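You operate a simulated robot arm through the tools that you are given. There is no shell and no other tool. Be economical: measure what you need, move in short steps, check, and stop when the job is done.

The job below is to be done with a simulated two-armed robot. You get a single attempt, and the scene is never put back.

JOB
Open the feed, pump three times, run a burst at the card's pressure, then vent.
Fine: pump with the selector at vent, which bleeds the air; set it to check for the burst.

It is judged by the outcome, as a careful person would: the job done as asked, and still so three seconds after it is handed in. It fails if anything else is knocked over, pushed out of place, dropped, spilled or broken.

ROBOT AND FRAMES
Two 7-joint arms with two-finger grippers on one trunk, on a base that drives. Base frame: it is fixed to the floor where the robot stands at the start and does not move with it; the origin is under the middle of the robot, x ahead of it, y to its left, z up. Units: m, rad, N and s.
The left shoulder is at the start at [0.051, 0.175, 1.177], the right one opposite. With the tool pointing down near the work surface each hand reaches from about 0.1 to 0.84 m from the robot's upright axis, wherever it stands, measured 20 degrees to its own side. Places, roughly: blue valve of the measuring tube [0.6, -0.2, 0.7]; gauge of the nozzle rig [0.8, 0.1, 0.8]; green button of the nozzle rig [0.7, -0.3, 0.8]; green nozzle (4x4x5 cm) [0.8, -0.1, 0.9]; nozzle rig [0.7, 0, 0.8]; pressure knob of the nozzle rig [0.7, 0, 0.9]; push pump [0.6, 0.1, 0.9]; red nozzle (4x4x5 cm) [1, 0, 0.9]; red valve of the nozzle rig [0.5, 0, 0.7]; selector of the nozzle rig [0.7, -0.2, 0.9]; white nozzle (4x4x5 cm) [0.9, 0.2, 0.9]; yellow nozzle (4x4x5 cm) [1, 0.1, 0.9]. Payload 2.94 kg a hand.
Tool frame (each hand has its own): the origin (TCP) lies between the finger pads and is the grasp point; the fingertips stand 0.03 m ahead of it; z points along the fingers, y is the line along which they close. Largest opening 0.138 m; the body of the gripper starts 0.109 m behind the TCP.
Orientation is that of the tool frame in the base frame, as a unit quaternion [x, y, z, w]. With the fingers straight down and closing along the base's y, the tool's x points along the base's -x, its y along +y and its z along -z.

CONTROLS
- The arms move only by the tool apply_moves. It takes "left_moves", "right_moves" or both (then of equal length, played together; a hand with none holds still); each is a list of rows, each a list of 3 entries, a list of its own where there are three numbers: the closure in counts, from 0 (fully open) to 255 (shut), then the shift along the tool's x, y, z in m, then the turn, a rotation vector about the tool's x, y, z in rad. In form: [[hand, [x, y, z], [wx, wy, wz]], ...]. A call has 1 to 8 rows; each row shifts and turns the commanded pose from where the row before left it, along the tool's axes as they then stand. Each row takes 0.2 s and may step no farther than 0.05 m and 0.15 rad from the row before; otherwise, or with a gripper value out of range, the whole call is refused. A pose out of reach is approached as far as the arm can. The call stops where the force on the tool passes 40 N (or 10 N more than at its start, if that is more) or the arm is blocked; 0.2 s more then pass. Each finger halts on what it meets, pressing with about 29 N; the grip force reading is that of the motor and also rises with nothing between the fingers. The clock runs only during rows and for 0.2 s after the last one: add rows that do not move to give the fingers time. The reply holds the time, the measured pose of the TCP, the force on the tool along the base axes, the opening and the grip force, in the units named above and with some noise, with the torque about the TCP (base axes, N m) and any sound that the robot's microphone picked up, and new pictures: "show" is both (left out), scene, wrist or none (wrist: the cameras of the hands that moved).
- Cameras (640 x 400 px; columns grow to the right, rows downward): "scene" is now at [0.1227, -0.0116, 1.6511]; the picture's right is [-0.17, -0.99, -0.00], its down [-0.75, 0.13, -0.64] and it looks along [0.64, -0.11, -0.76] (base axes); focal length 252 px, centre (320, 200). "left" rides on the left gripper at [0.071, -0.019, -0.146] in its tool frame; the picture's right is [0.26, 0.96, 0.00], its down [-0.85, 0.23, -0.48] and it looks along [-0.46, 0.12, 0.88] (tool axes); focal length 280 px, centre (320, 200). "right" rides on the right gripper at [0.071, 0.019, -0.146] in its tool frame; the picture's right is [-0.26, 0.97, 0.00], its down [-0.85, -0.23, -0.48] and it looks along [-0.46, -0.13, 0.88] (tool axes); focal length 280 px, centre (320, 200). There is no depth. A picture from a camera that has moved, and an enlarged one, comes with that camera's place and axes in the base frame and with its lens.
- slide_trunk(by): slides the trunk up (or, below 0, down) by that many m; the arms and the scene camera ride with it, the base frame stays. It gives what a move gives, with no picture.
- base_move(legs): drives the robot by 1 to 6 legs, each [ahead, turn to the left] in m and rad, along the robot's own axes; the way and the turn of a leg run together, so that a leg with both is an arc; at most 1.5 m and 3.142 rad a leg. The arms and the cameras ride along, it lands a little off, and it stops where it bumps. It gives what a move gives, and a new picture of the scene camera.
- head_to(pan, tilt): turns the head with the scene camera to pan (to the left, within 2.094 rad either way) and tilt (down, from -0.506 to 1.204), counted from straight ahead of the robot. It gives what a move gives, and a new picture of the scene camera.
- enlarge(camera, box): a new picture of the part [left, top, right, bottom] of that camera's present view, enlarged. It takes no simulated time.
- hand_in(): hands the job in; it is judged then, once.

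Go step by step. Nothing tells you exact positions but the pictures and the camera data: compare them with the known pose of the tool, close in by small moves and look again before you grip or let go. The budget is 120 turns and 260 pictures, counting those below and the enlarged ones. Unless the task says otherwise, let go and move clear before handing in, and close with one line.

The tools are called after "Emit:" as a command line: name --argument value ..., lists and objects as JSON in quotes. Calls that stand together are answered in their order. apply_moves: Moves the arms, as the interface text tells. Its arguments: {"type":"object","properties":{"left_moves":{"type":"array"},"right_moves":{"type":"array"},"show":{"type":"string","enum":["both","scene","wrist","none"]}},"required":[]} The other tools are called the same way: slide_trunk (by) slides the trunk up or down; base_move (legs) drives the base; head_to (pan, tilt) turns the head that bears the scene camera; enlarge (camera, box) takes an enlarged picture of a part of a camera's view; hand_in () hands the job in.

At the start:

```text
clock: 0.0
left_eef_pos: [0.6998, 0.1733, 1.2009]
left_ee_rot: [0.0, 1.0, 0.001, 0.0]
left_ft_force: [0.1, 0.3, 0.2]
left_ft_torque: [0.01, -0.02, -0.01]
left_opening: 0.138
left_finger_force: 0.1
right_eef_pos: [0.5468, -0.3744, 1.2651]
right_ee_rot: [0.001, 1.0, 0.0, 0.0]
right_ft_force: [-0.3, -0.2, 0.7]
right_ft_torque: [0.01, 0.0, 0.02]
right_opening: 0.1379
right_finger_force: 0.0
trunk travel left (down, up): [-0.35, 0.384]
robot x, y, heading: [-0.0002, -0.0046, 0.0]
head pan, tilt: [-0.168, 0.871]
```

scene: 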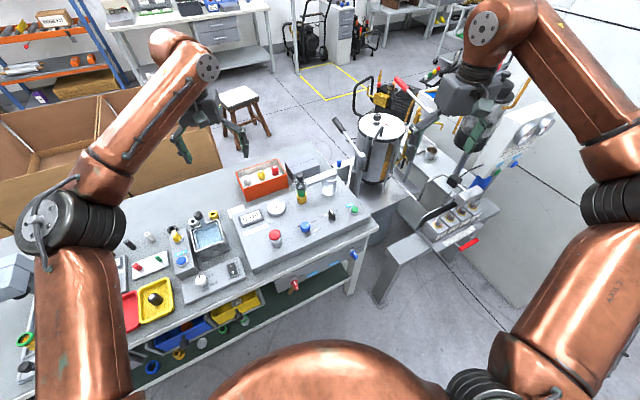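
right: 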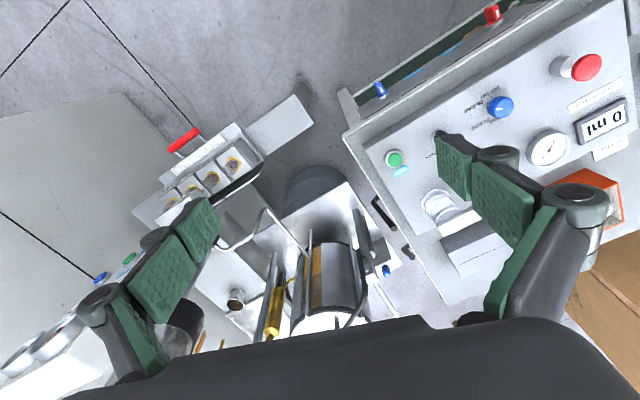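
left: 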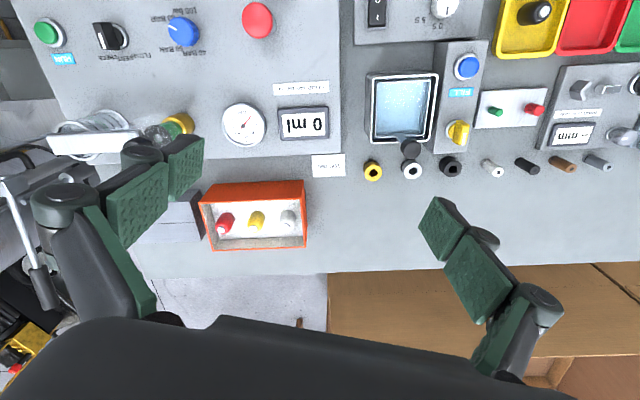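

I see the nozzle rig in the middle of the bench with a red pump knob, blue pressure knob, black selector and green button. I'll look closer to read the labels and card.

Emit:
enlarge --camera "scene" --box '[220, 140, 390, 300]'

Emit:
enlarge --camera "left" --box '[20, 0, 350, 190]'

Emit:
enlarge --camera "right" --box '[340, 0, 640, 200]'

```text
2.50 times, centred on (305, 220) of scene
camera zoom: at [0.1227, -0.0116, 1.6511], right [-0.17, -0.99, 0.0], down [-0.75, 0.13, -0.64], along [0.64, -0.11, -0.76], focal length 631 px, centre (358, 150)
```

zoom: 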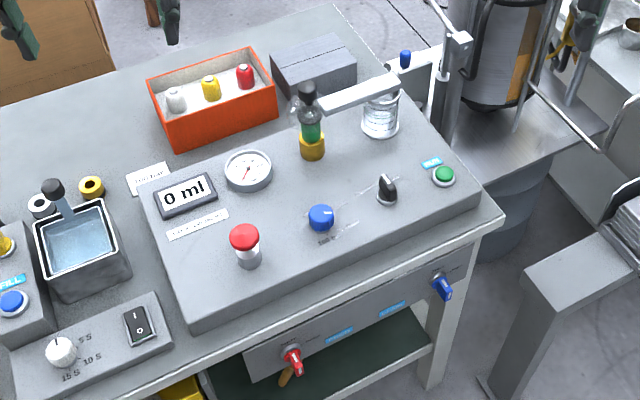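

```text
1.94 times, centred on (185, 95) of left
camera zoom: at [0.6302, 0.1532, 1.3458], right [-0.26, 0.96, 0.0], down [0.85, 0.23, 0.48], along [0.46, 0.12, -0.88], focal length 544 px, centre (582, 404)
```

zoom: 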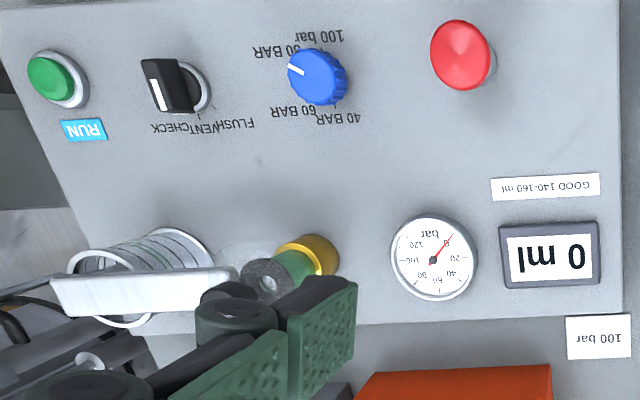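

```text
2.00 times, centred on (490, 100) of right
camera zoom: at [0.4767, -0.3555, 1.4093], right [0.26, 0.96, 0.0], down [0.85, -0.23, 0.48], along [0.46, -0.12, -0.88], focal length 561 px, centre (-20, 400)
```

zoom: 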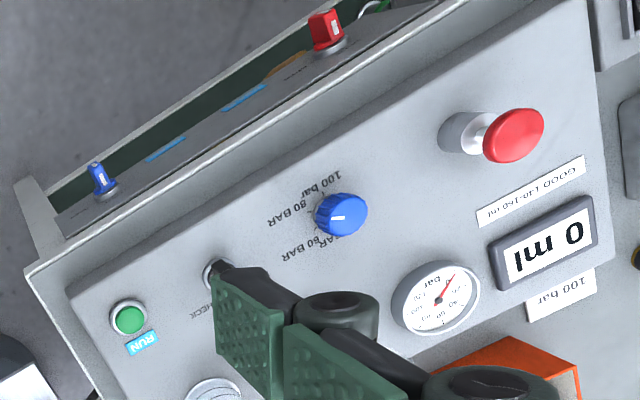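

The card reads 100 bar. I'll read the front panel and the selector more closely.

Emit:
enlarge --camera "scene" --box '[310, 200, 360, 232]'

Emit:
enlarge --camera "scene" --box '[280, 240, 380, 300]'

Emit:
enlarge --camera "left" --box '[90, 0, 210, 75]'

Emit:
enlarge --camera "right" --box '[360, 0, 520, 100]'

```text
12.50 times, centred on (335, 216) of scene
camera zoom: at [0.1227, -0.0116, 1.6511], right [-0.17, -0.99, 0.0], down [-0.75, 0.13, -0.64], along [0.64, -0.11, -0.76], focal length 3155 px, centre (132, 0)
```

zoom: 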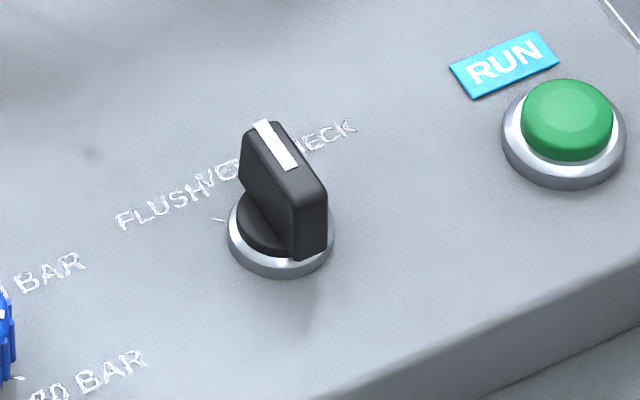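

```text
6.40 times, centred on (330, 270) of scene
camera zoom: at [0.1227, -0.0116, 1.6511], right [-0.17, -0.99, 0.0], down [-0.75, 0.13, -0.64], along [0.64, -0.11, -0.76], focal length 1616 px, centre (256, -248)
```

zoom: 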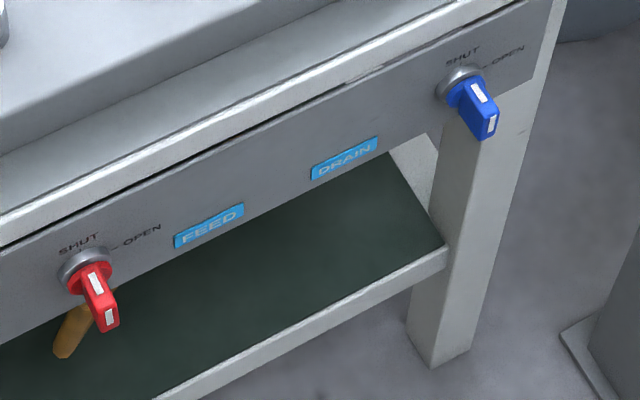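

```text
5.33 times, centred on (150, 38) of left
camera zoom: at [0.6302, 0.1532, 1.3458], right [-0.26, 0.96, 0.0], down [0.85, 0.23, 0.48], along [0.46, 0.12, -0.88], focal length 1495 px, centre (1227, 1067)
```

zoom: 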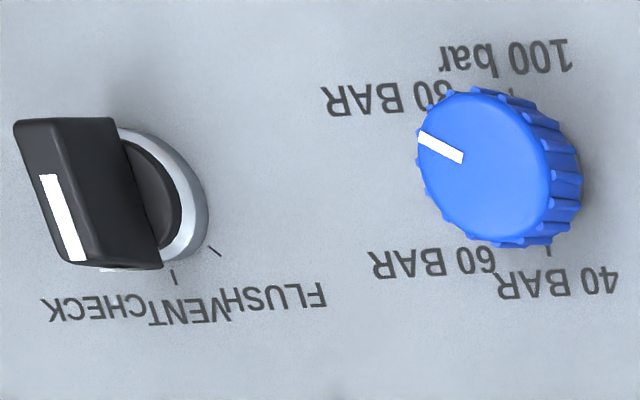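

```text
4.00 times, centred on (440, 50) of right
camera zoom: at [0.4767, -0.3555, 1.4093], right [0.26, 0.96, 0.0], down [0.85, -0.23, 0.48], along [0.46, -0.12, -0.88], focal length 1122 px, centre (-160, 800)
```

zoom: 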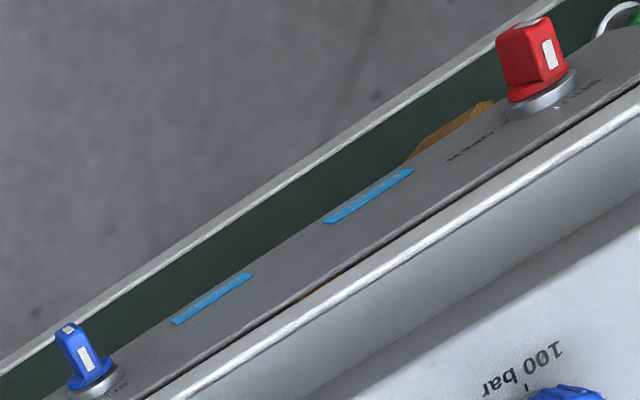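

Everything reads clearly: feed and drain are both shut, the selector looks to be at VENT, and the red feed valve sits near [0.51, 0.02, 0.69] on the front panel. The rig is yawed about 0.28 rad, so I'll back off a bit and turn to square up to it.

Emit:
base_move --legs '[[-0.15, 0], [0, 0.284]]'

```text
clock: 1.2
left_eef_pos: [0.5682, 0.1808, 1.2187]
left_ee_rot: [-0.022, 1.0, -0.006, 0.008]
left_ft_force: [1.0, -0.3, -2.1]
left_ft_torque: [0.03, 0.17, 0.01]
left_opening: 0.1378
left_finger_force: 0.1
right_eef_pos: [0.4041, -0.3777, 1.2772]
right_ee_rot: [0.001, 1.0, 0.0, 0.016]
right_ft_force: [0.9, -1.3, -2.0]
right_ft_torque: [-0.01, 0.18, 0.03]
right_opening: 0.1376
right_finger_force: 0.0
trunk travel left (down, up): [-0.35, 0.384]
robot x, y, heading: [-0.1063, -0.0003, -0.004]
head pan, tilt: [-0.168, 0.871]
stopped in leg 1: the robot was blocked; the commanded pose is now the measured one
camera scene: at [0.0408, -0.0139, 1.6503], right [-0.17, -0.99, 0.0], down [-0.76, 0.13, -0.63], along [0.62, -0.11, -0.77], focal length 252 px, centre (320, 200)
```

scene: 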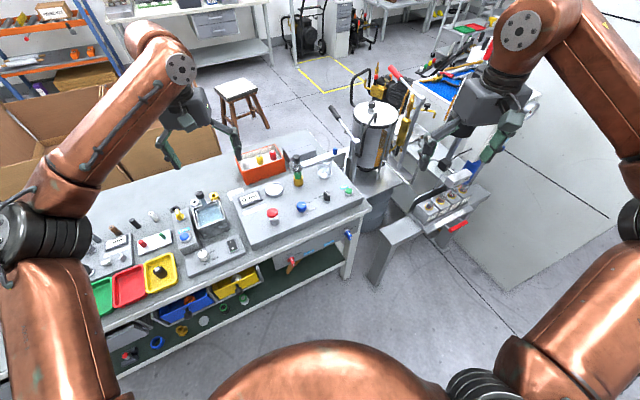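

The base bumped something behind me after 0.106 m. I'll look behind to see what it was before turning.

Emit:
head_to --pan 2.09 --tilt 0.8

Emit:
head_to --pan -2.09 --tilt 0.8

```text
clock: 3.3
left_eef_pos: [0.5314, 0.1832, 1.244]
left_ee_rot: [-0.02, 0.999, -0.009, 0.03]
left_ft_force: [-0.8, 0.3, 3.6]
left_ft_torque: [0.0, -0.12, 0.0]
left_opening: 0.138
left_finger_force: 0.0
right_eef_pos: [0.3641, -0.3791, 1.2934]
right_ee_rot: [0.003, 0.999, 0.0, 0.034]
right_ft_force: [-1.2, -0.8, 1.8]
right_ft_torque: [0.1, -0.18, 0.03]
right_opening: 0.1377
right_finger_force: 0.0
trunk travel left (down, up): [-0.35, 0.384]
robot x, y, heading: [-0.1063, 0.0036, 0.0]
head pan, tilt: [2.089, 0.799]
camera scene: at [-0.1155, 0.0709, 1.6575], right [0.87, 0.49, 0.01], down [0.36, -0.62, -0.69], along [-0.34, 0.61, -0.72], focal length 252 px, centre (320, 200)
```

scene: 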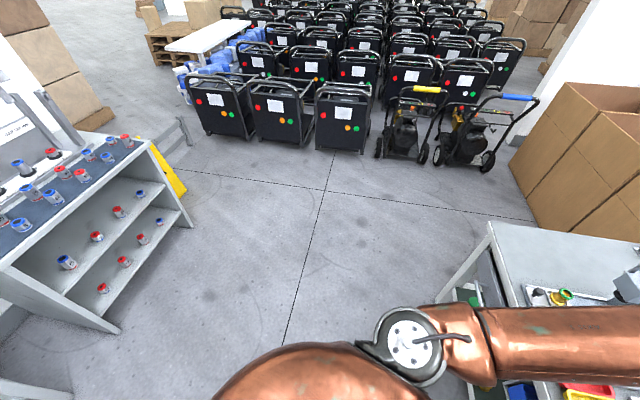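

```text
clock: 6.7
left_eef_pos: [0.5549, 0.1821, 1.2277]
left_ee_rot: [-0.022, 1.0, -0.007, 0.017]
left_ft_force: [0.7, -1.2, -0.3]
left_ft_torque: [0.02, 0.0, -0.02]
left_opening: 0.1383
left_finger_force: 0.0
right_eef_pos: [0.3894, -0.3771, 1.2821]
right_ee_rot: [0.002, 1.0, 0.0, 0.024]
right_ft_force: [0.3, 0.1, 0.5]
right_ft_torque: [-0.02, 0.01, -0.03]
right_opening: 0.1381
right_finger_force: 0.1
trunk travel left (down, up): [-0.35, 0.384]
robot x, y, heading: [-0.1053, 0.0001, 0.002]
head pan, tilt: [-2.089, 0.799]
camera scene: at [-0.0967, -0.0688, 1.6567], right [-0.87, 0.5, 0.0], down [0.36, 0.62, -0.7], along [-0.35, -0.6, -0.72], focal length 252 px, centre (320, 200)
```

scene: 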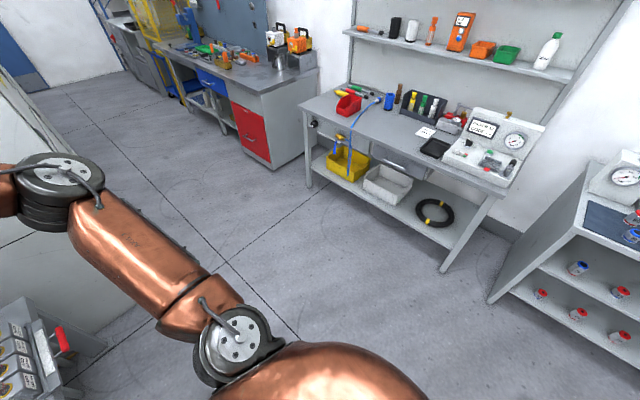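

The rack behind is well over a metre away, so nothing visible was hit. I'll turn in place to square up and point the head forward again.

Emit:
base_move --legs '[[0.0, 0.284]]'

Emit:
head_to --pan -0.25 --tilt 0.95

```text
clock: 8.0
left_eef_pos: [0.4773, 0.3599, 1.2285]
left_ee_rot: [-0.163, 0.986, -0.006, 0.018]
left_ft_force: [-0.2, -0.2, 0.6]
left_ft_torque: [0.03, -0.01, 0.01]
left_opening: 0.138
left_finger_force: 0.0
right_eef_pos: [0.4752, -0.2222, 1.2844]
right_ee_rot: [-0.14, 0.99, 0.003, 0.022]
right_ft_force: [-0.2, 0.3, -0.2]
right_ft_torque: [-0.01, -0.01, 0.02]
right_opening: 0.138
right_finger_force: 0.0
trunk travel left (down, up): [-0.35, 0.384]
robot x, y, heading: [-0.1014, -0.0004, 0.282]
head pan, tilt: [-2.089, 0.799]
camera scene: at [-0.0777, -0.0636, 1.6568], right [-0.97, 0.23, 0.0], down [0.17, 0.7, -0.7], along [-0.16, -0.68, -0.72], focal length 252 px, centre (320, 200)
```

scene: 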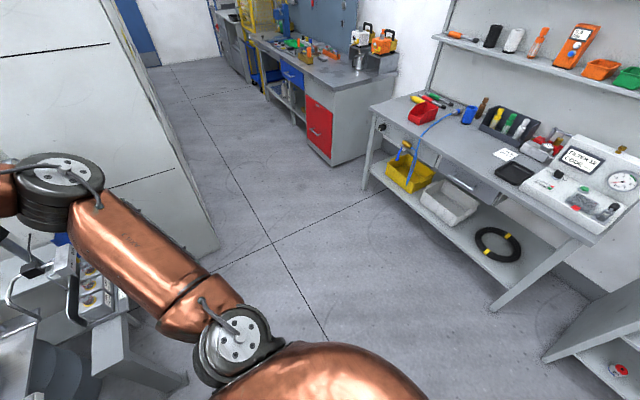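

```text
clock: 9.8
left_eef_pos: [0.4782, 0.3589, 1.2279]
left_ee_rot: [-0.163, 0.986, -0.006, 0.019]
left_ft_force: [-0.3, 0.3, -0.2]
left_ft_torque: [-0.01, -0.03, 0.04]
left_opening: 0.1381
left_finger_force: 0.0
right_eef_pos: [0.4747, -0.2244, 1.2823]
right_ee_rot: [-0.14, 0.99, 0.003, 0.022]
right_ft_force: [0.5, 0.7, 0.7]
right_ft_torque: [0.01, 0.01, 0.01]
right_opening: 0.1382
right_finger_force: 0.0
trunk travel left (down, up): [-0.35, 0.384]
robot x, y, heading: [-0.1023, 0.0004, 0.276]
head pan, tilt: [-0.25, 0.949]
camera scene: at [0.0137, 0.0168, 1.6452], right [0.03, -1.0, 0.0], down [-0.81, -0.03, -0.58], along [0.58, 0.02, -0.81], focal length 252 px, centre (320, 200)
```

scene: 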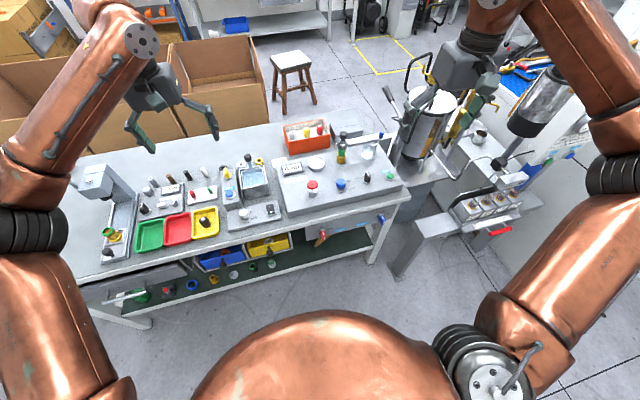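

Squared up now. I'll pitch the right hand so its fingers point horizontally at the front panel.

Emit:
apply_moves --right_moves '[[0, [0, 0, 0], [0, -0.15, 0]], [0, [0, 0, 0], [0, -0.15, 0]], [0, [0, 0, 0], [0, -0.15, 0]], [0, [0, 0, 0], [0, -0.15, 0]], [0, [0, 0, 0], [0, -0.15, 0]], [0, [0, 0, 0], [0, -0.15, 0]], [0, [0, 0, 0], [0, -0.15, 0]], [0, [0, 0, 0], [0, -0.15, 0]]]' --show "none"

Emit:
enlarge --camera "scene" --box '[290, 210, 410, 285]'

```text
clock: 11.7
left_eef_pos: [0.4768, 0.359, 1.2296]
left_ee_rot: [-0.163, 0.986, -0.006, 0.019]
left_ft_force: [-0.4, -0.2, 0.5]
left_ft_torque: [0.0, -0.02, 0.0]
left_opening: 0.1376
left_finger_force: 0.0
right_eef_pos: [0.4744, -0.2227, 1.2836]
right_ee_rot: [-0.113, 0.803, 0.082, 0.579]
right_ft_force: [0.0, -0.1, 0.6]
right_ft_torque: [0.02, -0.03, 0.0]
right_opening: 0.1383
right_finger_force: 0.1
trunk travel left (down, up): [-0.35, 0.384]
robot x, y, heading: [-0.1023, 0.0032, 0.279]
head pan, tilt: [-0.25, 0.949]
```

```text
5.33 times, centred on (350, 248) of scene
camera zoom: at [0.0128, 0.0171, 1.6453], right [0.03, -1.0, 0.0], down [-0.81, -0.03, -0.58], along [0.58, 0.02, -0.81], focal length 1346 px, centre (160, -53)
```

zoom: 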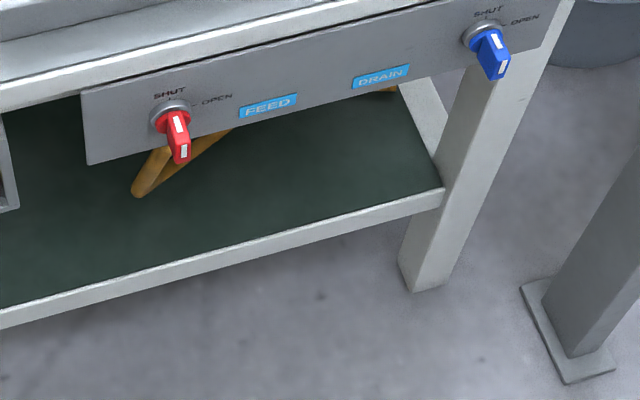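

Feed handle confirmed at about [0.51, 0.02, 0.69]. I'll finish levelling the hand and descend in front of the bench.

Emit:
apply_moves --right_moves '[[0, [0, 0, 0], [0, -0.15, 0]], [0, [0, 0, 0], [0, -0.15, 0]], [0, [0.03, 0.03, 0], [0, -0.02, 0]], [0, [0.035, 0.035, 0], [0, 0, 0]], [0, [0.035, 0.035, 0], [0, 0, 0]], [0, [0.035, 0.035, 0], [0, 0, 0]], [0, [0.035, 0.035, 0], [0, 0, 0]], [0, [0.035, 0.035, 0], [0, 0, 0]]]'

```text
clock: 13.4
left_eef_pos: [0.4771, 0.3595, 1.2303]
left_ee_rot: [-0.164, 0.986, -0.006, 0.018]
left_ft_force: [0.5, 0.3, 0.5]
left_ft_torque: [0.05, -0.01, 0.03]
left_opening: 0.138
left_finger_force: 0.1
right_eef_pos: [0.4811, -0.2134, 1.2737]
right_ee_rot: [-0.104, 0.737, 0.093, 0.661]
right_ft_force: [-0.5, 0.2, -0.7]
right_ft_torque: [0.02, 0.02, 0.0]
right_opening: 0.1381
right_finger_force: 0.0
right hand out of reach, approached as far as the arm can: row 2, 3, 4, 5, 6, 7, 8
trunk travel left (down, up): [-0.35, 0.384]
robot x, y, heading: [-0.103, 0.0012, 0.283]
head pan, tilt: [-0.25, 0.949]
camera scene: at [0.0123, 0.0167, 1.6454], right [0.03, -1.0, 0.0], down [-0.81, -0.03, -0.58], along [0.58, 0.02, -0.81], focal length 252 px, centre (320, 200)
camera right: at [0.3301, -0.2374, 1.2191], right [-0.24, 0.93, 0.26], down [-0.3, -0.33, 0.9], along [0.92, 0.14, 0.36], focal length 280 px, centre (320, 200)
```

scene: 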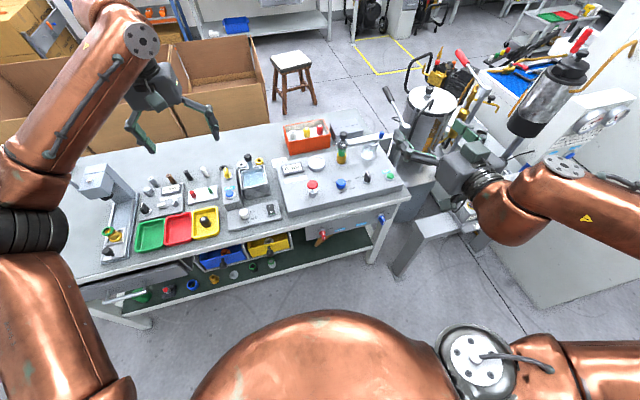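
right: 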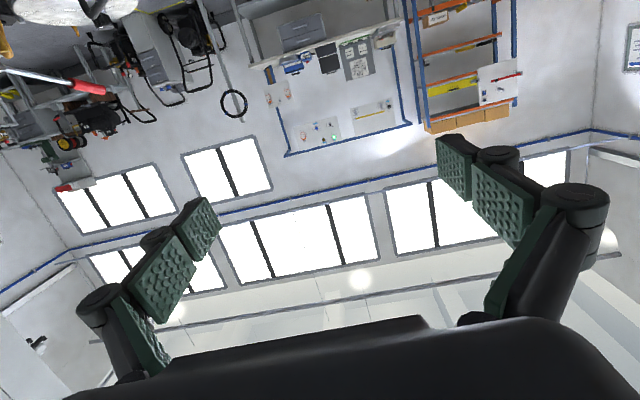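

The arm can't level fully up here, so I'll use a nose-down tilt of about 30° and descend with that.

Emit:
apply_moves --right_moves '[[0, [0, 0, 0], [0, 0.15, 0]], [0, [0, 0, 0], [0, 0.15, 0]], [0, [0, 0, 0], [0, 0.15, 0]], [0, [0, 0, 0], [0, 0.1, 0]]]' --show "none"

```text
clock: 14.4
left_eef_pos: [0.4775, 0.3595, 1.2277]
left_ee_rot: [-0.163, 0.986, -0.006, 0.019]
left_ft_force: [0.2, -0.3, -0.7]
left_ft_torque: [0.01, 0.02, 0.03]
left_opening: 0.1379
left_finger_force: 0.0
right_eef_pos: [0.4826, -0.2132, 1.2734]
right_ee_rot: [-0.126, 0.888, 0.062, 0.437]
right_ft_force: [0.9, -0.9, -0.3]
right_ft_torque: [-0.02, 0.02, 0.01]
right_opening: 0.1379
right_finger_force: 0.1
trunk travel left (down, up): [-0.35, 0.384]
robot x, y, heading: [-0.1076, 0.0005, 0.277]
head pan, tilt: [-0.25, 0.949]
```

Emit:
apply_moves --right_moves '[[0, [0.0357, 0.02, 0.0274], [0, 0, 0]], [0, [0.0357, 0.02, 0.0274], [0, 0, 0]], [0, [0.0357, 0.02, 0.0274], [0, 0, 0]], [0, [0.0357, 0.02, 0.0274], [0, 0, 0]], [0, [0.0357, 0.02, 0.0274], [0, 0, 0]], [0, [0.0357, 0.02, 0.0274], [0, 0, 0]], [0, [0.0357, 0.02, 0.0274], [0, 0, 0]], [0, [0.0357, 0.02, 0.0274], [0, 0, 0]]]'

```text
clock: 16.2
left_eef_pos: [0.4774, 0.3601, 1.2284]
left_ee_rot: [-0.164, 0.986, -0.006, 0.018]
left_ft_force: [0.4, 0.5, 0.9]
left_ft_torque: [0.04, -0.02, 0.02]
left_opening: 0.1379
left_finger_force: 0.0
right_eef_pos: [0.4531, -0.0919, 0.9162]
right_ee_rot: [-0.124, 0.888, 0.062, 0.438]
right_ft_force: [-0.4, -1.4, 0.3]
right_ft_torque: [0.0, 0.0, 0.01]
right_opening: 0.1379
right_finger_force: 0.1
right hand out of reach, approached as far as the arm can: row 6, 7
trunk travel left (down, up): [-0.35, 0.384]
robot x, y, heading: [-0.1039, -0.0026, 0.276]
head pan, tilt: [-0.25, 0.949]
camera scene: at [0.0139, 0.0169, 1.6452], right [0.03, -1.0, 0.0], down [-0.81, -0.03, -0.58], along [0.58, 0.02, -0.81], focal length 252 px, centre (320, 200)
camera right: at [0.2961, -0.1171, 0.9472], right [-0.11, 0.97, 0.21], down [0.2, -0.18, 0.96], along [0.97, 0.15, -0.17], focal length 280 px, centre (320, 200)
```

scene: 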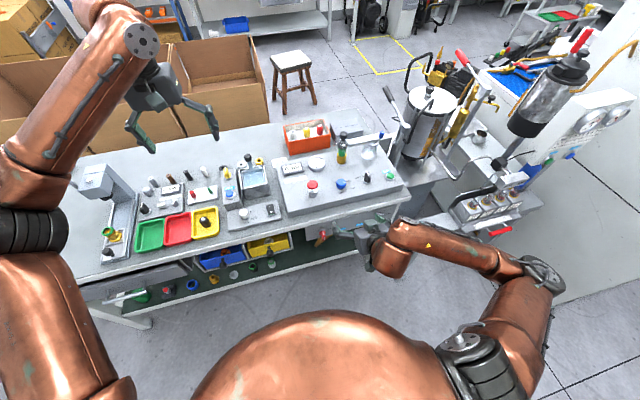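
right: 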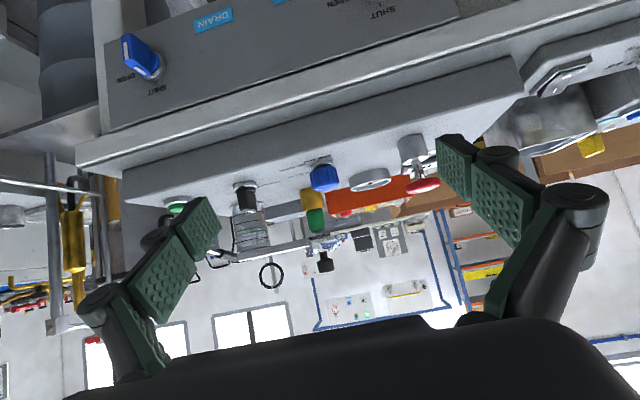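

Emit:
apply_moves --right_moves '[[0, [0.0357, 0.018, 0.0274], [0, 0, 0]], [0, [0.0357, 0.018, 0.0274], [0, 0, 0]], [0, [0.0357, 0.018, 0.0274], [0, 0, 0]], [0, [0.0357, 0.018, 0.0274], [0, 0, 0]], [0, [0.025, 0.018, 0.019], [0, 0, 0]]]'

Emit:
enlarge --camera "scene" --box '[280, 200, 400, 275]'

```text
clock: 17.4
left_eef_pos: [0.4778, 0.3606, 1.2285]
left_ee_rot: [-0.163, 0.986, -0.005, 0.018]
left_ft_force: [-1.5, 0.0, -0.6]
left_ft_torque: [-0.02, 0.0, -0.01]
left_opening: 0.1379
left_finger_force: 0.1
right_eef_pos: [0.4479, -0.0746, 0.8702]
right_ee_rot: [-0.125, 0.888, 0.062, 0.437]
right_ft_force: [-0.3, 0.6, -0.2]
right_ft_torque: [0.02, 0.01, 0.03]
right_opening: 0.1381
right_finger_force: 0.2
right hand out of reach, approached as far as the arm can: row 2, 3, 4, 5
trunk travel left (down, up): [-0.35, 0.384]
robot x, y, heading: [-0.103, 0.0016, 0.284]
head pan, tilt: [-0.25, 0.949]
camera scene: at [0.0138, 0.0171, 1.6452], right [0.03, -1.0, 0.0], down [-0.81, -0.03, -0.58], along [0.58, 0.02, -0.81], focal length 252 px, centre (320, 200)
camera right: at [0.2909, -0.1001, 0.9025], right [-0.11, 0.97, 0.21], down [0.2, -0.18, 0.96], along [0.97, 0.15, -0.17], focal length 280 px, centre (320, 200)
```

scene: 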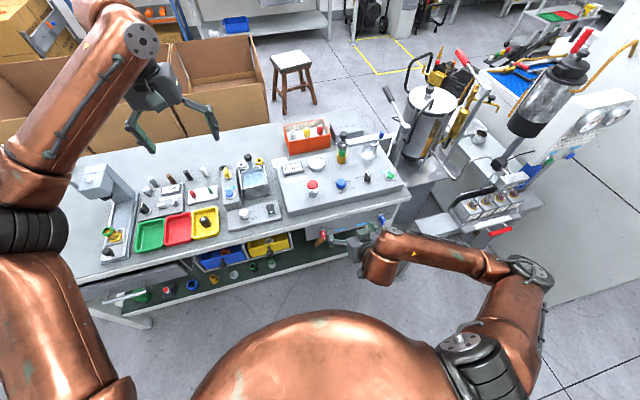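
right: 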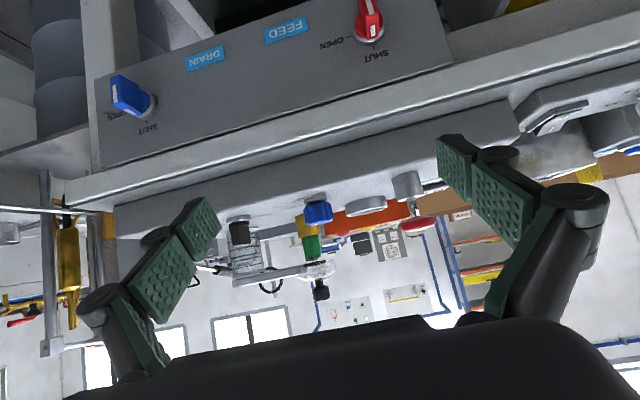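

```text
5.33 times, centred on (340, 238) of scene
camera zoom: at [0.0138, 0.0171, 1.6452], right [0.03, -1.0, 0.0], down [-0.81, -0.03, -0.58], along [0.58, 0.02, -0.81], focal length 1346 px, centre (213, 0)
```

zoom: 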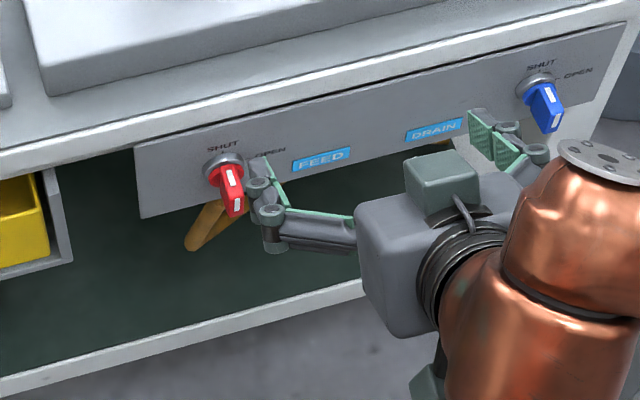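

The wrist limits this height, so I'll lower the trunk 0.17 m to bring the hand to valve height.

Emit:
slide_trunk --by -0.17

Emit:
enlarge --camera "right" --box '[0, 0, 640, 400]'

Emit:
enlarge --camera "scene" --box '[240, 200, 400, 300]'

```text
clock: 19.4
left_eef_pos: [0.4773, 0.3592, 1.0593]
left_ee_rot: [-0.162, 0.987, -0.006, 0.02]
left_ft_force: [0.4, 0.4, -0.5]
left_ft_torque: [0.02, 0.01, -0.02]
left_opening: 0.1382
left_finger_force: 0.0
right_eef_pos: [0.4504, -0.0746, 0.6536]
right_ee_rot: [-0.128, 0.912, 0.054, 0.386]
right_ft_force: [-0.5, -0.1, -0.1]
right_ft_torque: [0.03, -0.01, 0.02]
right_opening: 0.1379
right_finger_force: 0.1
trunk travel left (down, up): [-0.18, 0.554]
robot x, y, heading: [-0.1052, -0.0009, 0.281]
head pan, tilt: [-0.25, 0.949]
```

```text
1.00 times, centred on (320, 200) of right (not enlarged: the box is as wide or as high as the picture)
camera zoom: at [0.2977, -0.0984, 0.7023], right [-0.09, 0.98, 0.19], down [0.3, -0.15, 0.94], along [0.95, 0.14, -0.28], focal length 280 px, centre (320, 200)
```

zoom: 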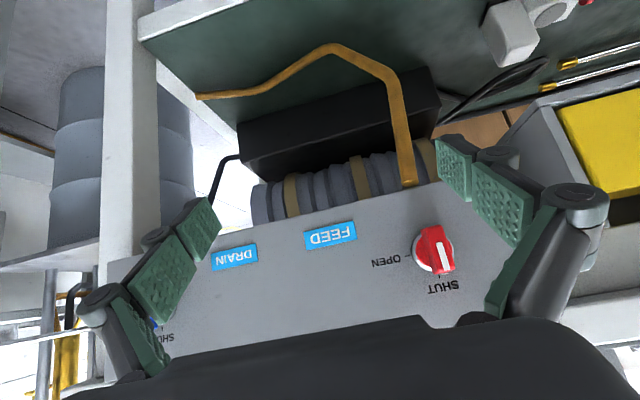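

```text
4.00 times, centred on (320, 250) of scene
camera zoom: at [0.1289, 0.0504, 1.468], right [0.03, -1.0, 0.0], down [-0.81, -0.03, -0.58], along [0.58, 0.02, -0.81], focal length 1010 px, centre (320, 0)
```

zoom: 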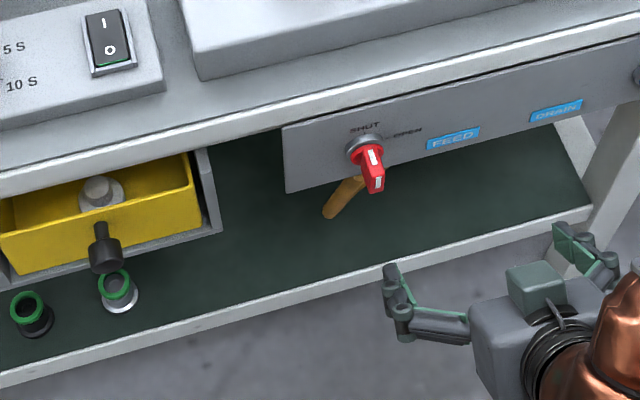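

The hand is now at valve height, and the handle is at about [0.511, 0.018, 0.695]. I'll try to level the hand more and line it up laterally while staying back.

Emit:
apply_moves --right_moves '[[0, [-0.03, 0.025, 0], [0, -0.1, 0]], [0, [-0.02, 0.025, 0], [0, -0.1, 0]], [0, [0, 0.02, 0], [0, -0.1, 0]], [0, [0, 0, 0], [0, -0.1, 0]]]'

```text
clock: 20.4
left_eef_pos: [0.4773, 0.3584, 1.059]
left_ee_rot: [-0.163, 0.987, -0.005, 0.018]
left_ft_force: [-0.6, 0.6, -0.4]
left_ft_torque: [-0.01, 0.0, 0.0]
left_opening: 0.1379
left_finger_force: 0.1
right_eef_pos: [0.4569, -0.0549, 0.6608]
right_ee_rot: [-0.133, 0.905, 0.063, 0.399]
right_ft_force: [-0.3, -0.7, -0.4]
right_ft_torque: [0.05, 0.02, 0.0]
right_opening: 0.1378
right_finger_force: 0.1
right hand out of reach, approached as far as the arm can: row 1, 2, 3, 4
trunk travel left (down, up): [-0.18, 0.554]
robot x, y, heading: [-0.1058, -0.0003, 0.283]
head pan, tilt: [-0.25, 0.949]
camera scene: at [0.1298, 0.0502, 1.4677], right [0.03, -1.0, 0.0], down [-0.81, -0.03, -0.58], along [0.58, 0.02, -0.81], focal length 252 px, centre (320, 200)
camera right: at [0.304, -0.0813, 0.7061], right [-0.11, 0.97, 0.2], down [0.28, -0.16, 0.95], along [0.95, 0.16, -0.26], focal length 280 px, centre (320, 200)
```

scene: 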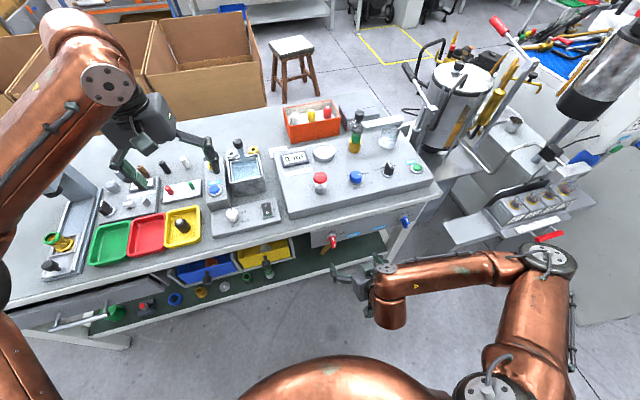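
right: 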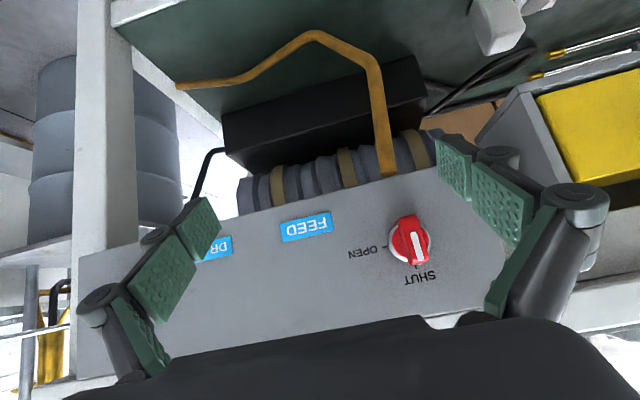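

The arm is folded too close to the body, so I'll back the base off a little to give it room.

Emit:
base_move --legs '[[-0.12, 0]]'

```text
clock: 21.6
left_eef_pos: [0.3403, 0.324, 1.0737]
left_ee_rot: [-0.171, 0.985, -0.003, 0.032]
left_ft_force: [-0.5, -0.6, -1.5]
left_ft_torque: [0.1, -0.09, 0.02]
left_opening: 0.1379
left_finger_force: 0.0
right_eef_pos: [0.3652, -0.119, 0.6469]
right_ee_rot: [-0.093, 0.915, 0.015, 0.393]
right_ft_force: [0.7, -0.2, 0.1]
right_ft_torque: [0.06, 0.07, 0.05]
right_opening: 0.1382
right_finger_force: 0.2
trunk travel left (down, up): [-0.18, 0.554]
robot x, y, heading: [-0.2111, -0.0298, 0.279]
head pan, tilt: [-0.25, 0.949]
stopped in leg 1: the robot was blocked; the commanded pose is now the measured one
camera scene: at [0.0699, 0.0331, 1.4639], right [0.03, -1.0, 0.01], down [-0.83, -0.03, -0.56], along [0.56, 0.01, -0.83], focal length 252 px, centre (320, 200)
```

scene: 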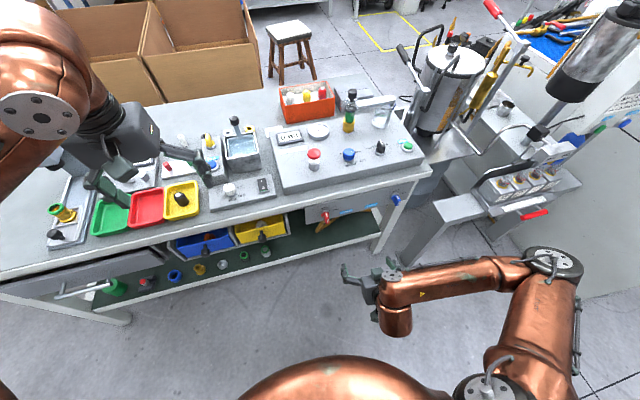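

Emit:
apply_moves --right_moves '[[0, [0, 0, 0], [0, 0, 0]], [0, [0, 0.02, 0], [0, -0.1, 0]], [0, [0, 0.02, 0], [0, -0.1, 0]], [0, [0, 0.02, 0], [0, -0.1, 0]], [0, [0, 0.02, 0], [0, -0.1, 0]], [0, [0, 0, 0], [0, 0, 0]]]' --show "wrist"

```text
clock: 22.3
left_eef_pos: [0.2589, 0.3096, 1.1032]
left_ee_rot: [-0.175, 0.982, 0.01, 0.073]
left_ft_force: [0.2, 0.1, -0.7]
left_ft_torque: [-0.02, 0.07, 0.0]
left_opening: 0.138
left_finger_force: 0.2
right_eef_pos: [0.3539, -0.1853, 0.6262]
right_ee_rot: [-0.032, 0.925, -0.07, 0.372]
right_ft_force: [-0.3, 0.6, -0.2]
right_ft_torque: [-0.03, -0.07, 0.01]
right_opening: 0.1381
right_finger_force: 0.0
right hand out of reach, approached as far as the arm can: row 2, 3
trunk travel left (down, up): [-0.18, 0.554]
robot x, y, heading: [-0.2104, -0.0301, 0.286]
head pan, tilt: [-0.25, 0.949]
stopped in row 3 (left hand): the arm was blocked; the commanded pose is now the measured one
camera right: at [0.2022, -0.1587, 0.6782], right [0.18, 0.98, 0.03], down [0.28, -0.08, 0.96], along [0.94, -0.17, -0.29], focal length 280 px, centre (320, 200)
```

right: 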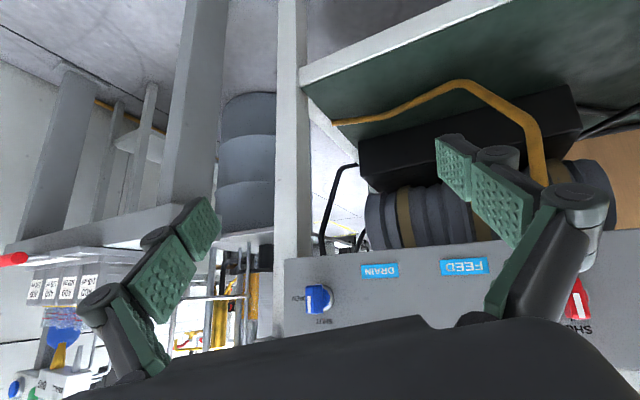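

Emit:
apply_moves --right_moves '[[0, [0, 0, 0], [0, 0, 0]], [0, [0, 0, 0], [0, 0, 0]], [0, [0, 0, 0], [0, 0, 0]], [0, [0, 0, 0], [0, 0, 0]]]' --show "scene"

```text
clock: 23.3
left_eef_pos: [0.2567, 0.3044, 1.1093]
left_ee_rot: [-0.173, 0.982, 0.006, 0.074]
left_ft_force: [-1.1, -0.1, -0.6]
left_ft_torque: [0.01, -0.1, 0.0]
left_opening: 0.138
left_finger_force: 0.1
right_eef_pos: [0.3374, -0.1616, 0.6493]
right_ee_rot: [-0.057, 0.915, -0.028, 0.398]
right_ft_force: [-2.4, 0.4, 0.1]
right_ft_torque: [-0.02, -0.19, -0.01]
right_opening: 0.138
right_finger_force: 0.0
trunk travel left (down, up): [-0.18, 0.554]
robot x, y, heading: [-0.2078, -0.0295, 0.282]
head pan, tilt: [-0.25, 0.949]
camera scene: at [0.0198, 0.0188, 1.468], right [0.03, -1.0, 0.0], down [-0.81, -0.03, -0.58], along [0.58, 0.02, -0.81], focal length 252 px, centre (320, 200)
```

scene: 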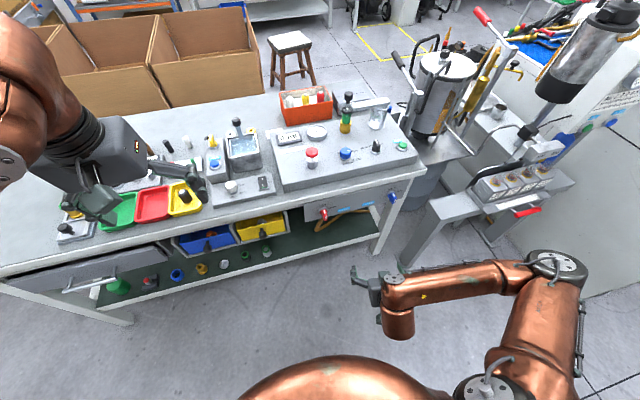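

Emit:
apply_moves --right_moves '[[0, [-0.022, 0.028, 0.005], [0, 0, 0]], [0, [-0.022, 0.028, 0.005], [0, 0, 0]], [0, [-0.022, 0.028, 0.005], [0, 0, 0]], [0, [-0.022, 0.028, 0.005], [0, 0, 0]], [0, [-0.022, 0.028, 0.005], [0, 0, 0]], [0, [0, 0, 0], [-0.1, -0.014, -0.095]], [0, [0, 0, 0], [-0.1, -0.014, -0.095]], [0, [0, 0, 0], [0, 0, 0]]]' --show "wrist"

```text
clock: 25.1
left_eef_pos: [0.2697, 0.3084, 1.1014]
left_ee_rot: [-0.172, 0.983, 0.004, 0.067]
left_ft_force: [-0.6, 0.3, 0.3]
left_ft_torque: [0.01, 0.02, 0.0]
left_opening: 0.1379
left_finger_force: 0.0
right_eef_pos: [0.4158, 0.0029, 0.7029]
right_ee_rot: [-0.192, 0.895, 0.038, 0.402]
right_ft_force: [-0.5, -0.1, 0.2]
right_ft_torque: [-0.01, 0.01, -0.02]
right_opening: 0.1381
right_finger_force: 0.0
trunk travel left (down, up): [-0.18, 0.554]
robot x, y, heading: [-0.2108, -0.029, 0.283]
head pan, tilt: [-0.25, 0.949]
camera right: at [0.2648, -0.0347, 0.7464], right [-0.2, 0.97, 0.11], down [0.26, -0.05, 0.96], along [0.94, 0.22, -0.24], focal length 280 px, centre (320, 200)
```

right: 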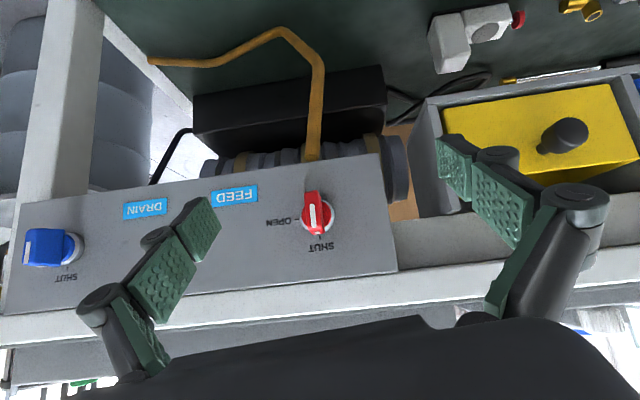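

Good pose with the handle between the fingers. I'll level the pitch and roll a bit more before approaching.

Emit:
apply_moves --right_moves '[[0, [0, 0, 0], [0, -0.1, 0.03]], [0, [0, 0, 0], [0, -0.1, 0.03]], [0, [0, 0, 0], [0, -0.1, 0.03]], [0, [0, 0, 0], [0, -0.1, 0.02]], [0, [0, 0, 0], [0, 0, 0]]]' --show "wrist"

Emit:
enlarge --camera "scene" --box '[260, 150, 420, 250]'

```text
clock: 26.3
left_eef_pos: [0.272, 0.3022, 1.1024]
left_ee_rot: [-0.171, 0.983, 0.006, 0.068]
left_ft_force: [0.8, -2.3, -0.2]
left_ft_torque: [0.21, 0.05, 0.01]
left_opening: 0.1379
left_finger_force: 0.1
right_eef_pos: [0.3929, 0.0197, 0.6843]
right_ee_rot: [-0.156, 0.856, 0.093, 0.484]
right_ft_force: [1.1, -1.2, -0.9]
right_ft_torque: [0.09, 0.01, 0.11]
right_opening: 0.1381
right_finger_force: 0.1
right hand out of reach, approached as far as the arm can: row 2, 3, 4
trunk travel left (down, up): [-0.18, 0.554]
robot x, y, heading: [-0.2094, -0.0314, 0.283]
head pan, tilt: [-0.25, 0.949]
camera right: at [0.2353, -0.0199, 0.6967], right [-0.22, 0.95, 0.23], down [0.11, -0.21, 0.97], along [0.97, 0.24, -0.06], focal length 280 px, centre (320, 200)
```

right: 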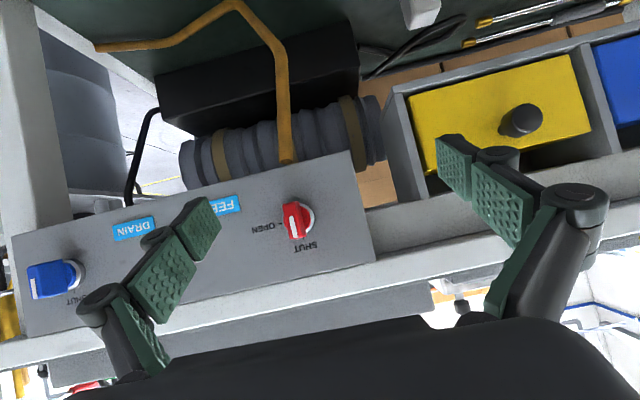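

```text
4.00 times, centred on (340, 200) of scene
camera zoom: at [0.0254, 0.0142, 1.4675], right [0.03, -1.0, 0.0], down [-0.81, -0.02, -0.58], along [0.58, 0.02, -0.81], focal length 1010 px, centre (240, 200)
```

zoom: 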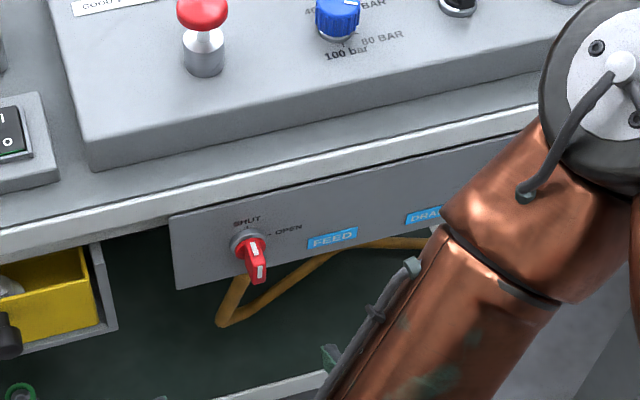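

The elbow swung up in front of the bench but stays clear. I'll straighten the yaw, centre laterally and come halfway to the handle, then check.

Emit:
apply_moves --right_moves '[[0, [0, -0.02, 0], [0.037, 0, 0.022]], [0, [0, -0.02, 0], [0.036, 0, 0.022]], [0, [-0.016, 0, 0.017], [0, 0, 0]], [0, [-0.016, 0, 0.017], [0, 0, 0]], [0, [0, 0, 0], [0, 0, 0]]]'

```text
clock: 27.5
left_eef_pos: [0.2702, 0.3082, 1.1026]
left_ee_rot: [-0.172, 0.983, 0.004, 0.067]
left_ft_force: [0.0, -0.1, -0.1]
left_ft_torque: [0.0, -0.01, 0.0]
left_opening: 0.1378
left_finger_force: 0.1
right_eef_pos: [0.4628, -0.0112, 0.7095]
right_ee_rot: [-0.116, 0.847, 0.068, 0.514]
right_ft_force: [0.1, 0.4, 0.2]
right_ft_torque: [0.02, -0.02, 0.01]
right_opening: 0.138
right_finger_force: 0.0
trunk travel left (down, up): [-0.18, 0.554]
robot x, y, heading: [-0.2108, -0.0314, 0.283]
head pan, tilt: [-0.25, 0.949]
camera scene: at [0.0233, 0.0201, 1.4676], right [0.03, -1.0, 0.0], down [-0.81, -0.03, -0.58], along [0.58, 0.02, -0.81], focal length 252 px, centre (320, 200)
camera right: at [0.303, -0.0358, 0.7127], right [-0.14, 0.96, 0.23], down [0.03, -0.23, 0.97], along [0.99, 0.15, 0.0], focal length 280 px, centre (320, 200)
```

scene: 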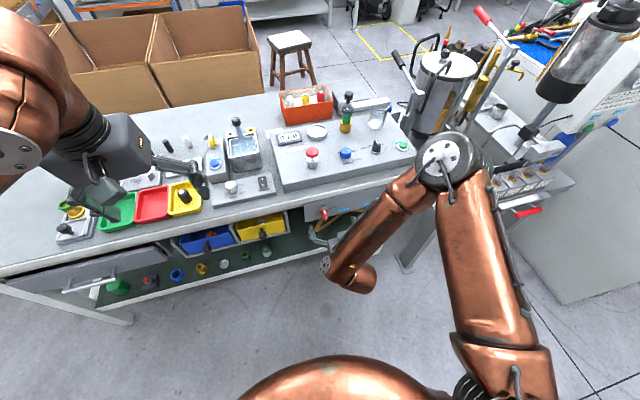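
right: 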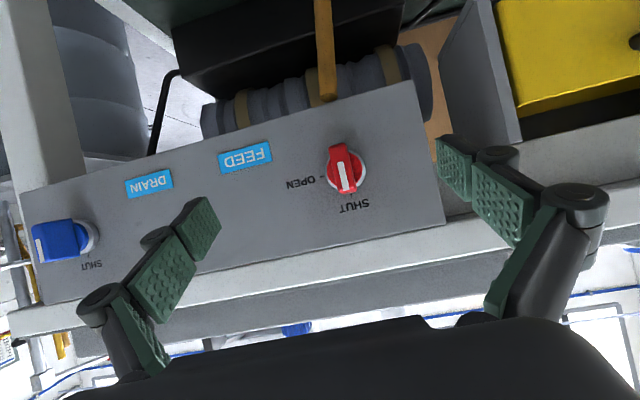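

Emit:
apply_moves --right_moves '[[0, [-0.005, 0.0075, 0.016], [0, 0, 0]], [0, [-0.0045, 0.0075, 0.017], [0, 0, 0]], [0, [0, 0, 0], [0, 0, 0]]]' --show "wrist"

Emit:
enlarge --camera "scene" --box '[270, 180, 390, 255]'

```text
clock: 28.3
left_eef_pos: [0.2691, 0.3083, 1.1022]
left_ee_rot: [-0.173, 0.983, 0.004, 0.068]
left_ft_force: [-0.5, -1.1, -0.2]
left_ft_torque: [-0.01, 0.01, -0.02]
left_opening: 0.1378
left_finger_force: 0.0
right_eef_pos: [0.4917, 0.0119, 0.702]
right_ee_rot: [-0.116, 0.847, 0.068, 0.514]
right_ft_force: [-0.6, -0.1, -0.9]
right_ft_torque: [0.02, 0.02, -0.02]
right_opening: 0.138
right_finger_force: 0.1
trunk travel left (down, up): [-0.18, 0.554]
robot x, y, heading: [-0.2109, -0.0299, 0.283]
head pan, tilt: [-0.25, 0.949]
camera right: at [0.331, -0.0127, 0.7052], right [-0.14, 0.96, 0.23], down [0.03, -0.23, 0.97], along [0.99, 0.14, 0.0], focal length 280 px, centre (320, 200)
```

right: 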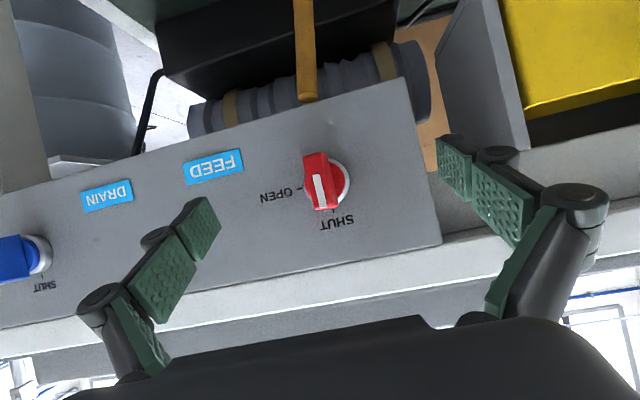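

```text
5.33 times, centred on (330, 218) of scene
camera zoom: at [0.0231, 0.0201, 1.4677], right [0.03, -1.0, 0.0], down [-0.81, -0.03, -0.58], along [0.58, 0.02, -0.81], focal length 1346 px, centre (267, 107)
```

zoom: 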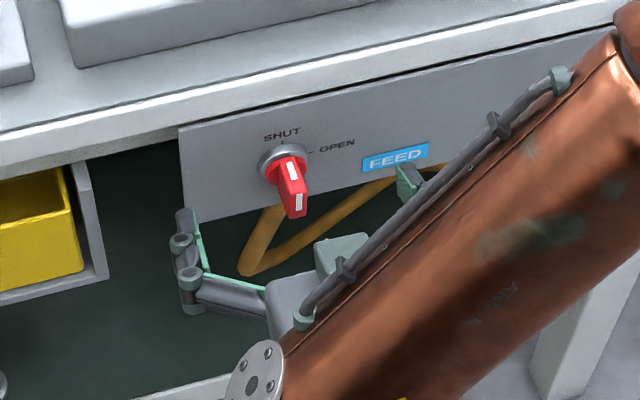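

The handle is centred between the fingers. Closing on it.

Emit:
apply_moves --right_moves '[[255, [0, 0, 0], [0, 0, 0]], [255, [0, 0, 0], [0, 0, 0]], [255, [0, 0, 0], [0, 0, 0]], [255, [0, 0, 0], [0, 0, 0]], [255, [0, 0, 0], [0, 0, 0]], [255, [0, 0, 0], [0, 0, 0]], [255, [0, 0, 0], [0, 0, 0]], [255, [0, 0, 0], [0, 0, 0]]]' --show "wrist"

```text
clock: 30.1
left_eef_pos: [0.2697, 0.3082, 1.1022]
left_ee_rot: [-0.173, 0.983, 0.004, 0.067]
left_ft_force: [-0.4, -0.3, -0.4]
left_ft_torque: [-0.03, 0.02, -0.05]
left_opening: 0.1379
left_finger_force: 0.0
right_eef_pos: [0.4918, 0.0125, 0.702]
right_ee_rot: [-0.116, 0.847, 0.068, 0.515]
right_ft_force: [0.8, 1.4, 1.3]
right_ft_torque: [-0.04, 0.19, 0.81]
right_opening: 0.0134
right_finger_force: 34.4
trunk travel left (down, up): [-0.18, 0.554]
robot x, y, heading: [-0.2059, -0.0309, 0.28]
head pan, tilt: [-0.25, 0.949]
camera right: at [0.3309, -0.0126, 0.7052], right [-0.14, 0.96, 0.23], down [0.03, -0.23, 0.97], along [0.99, 0.15, 0.0], focal length 280 px, centre (320, 200)
```

right: 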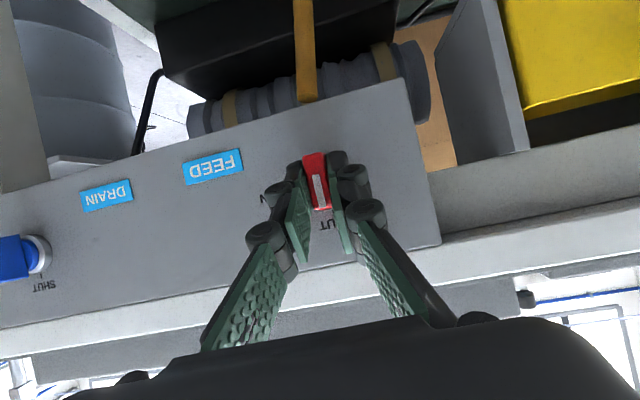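

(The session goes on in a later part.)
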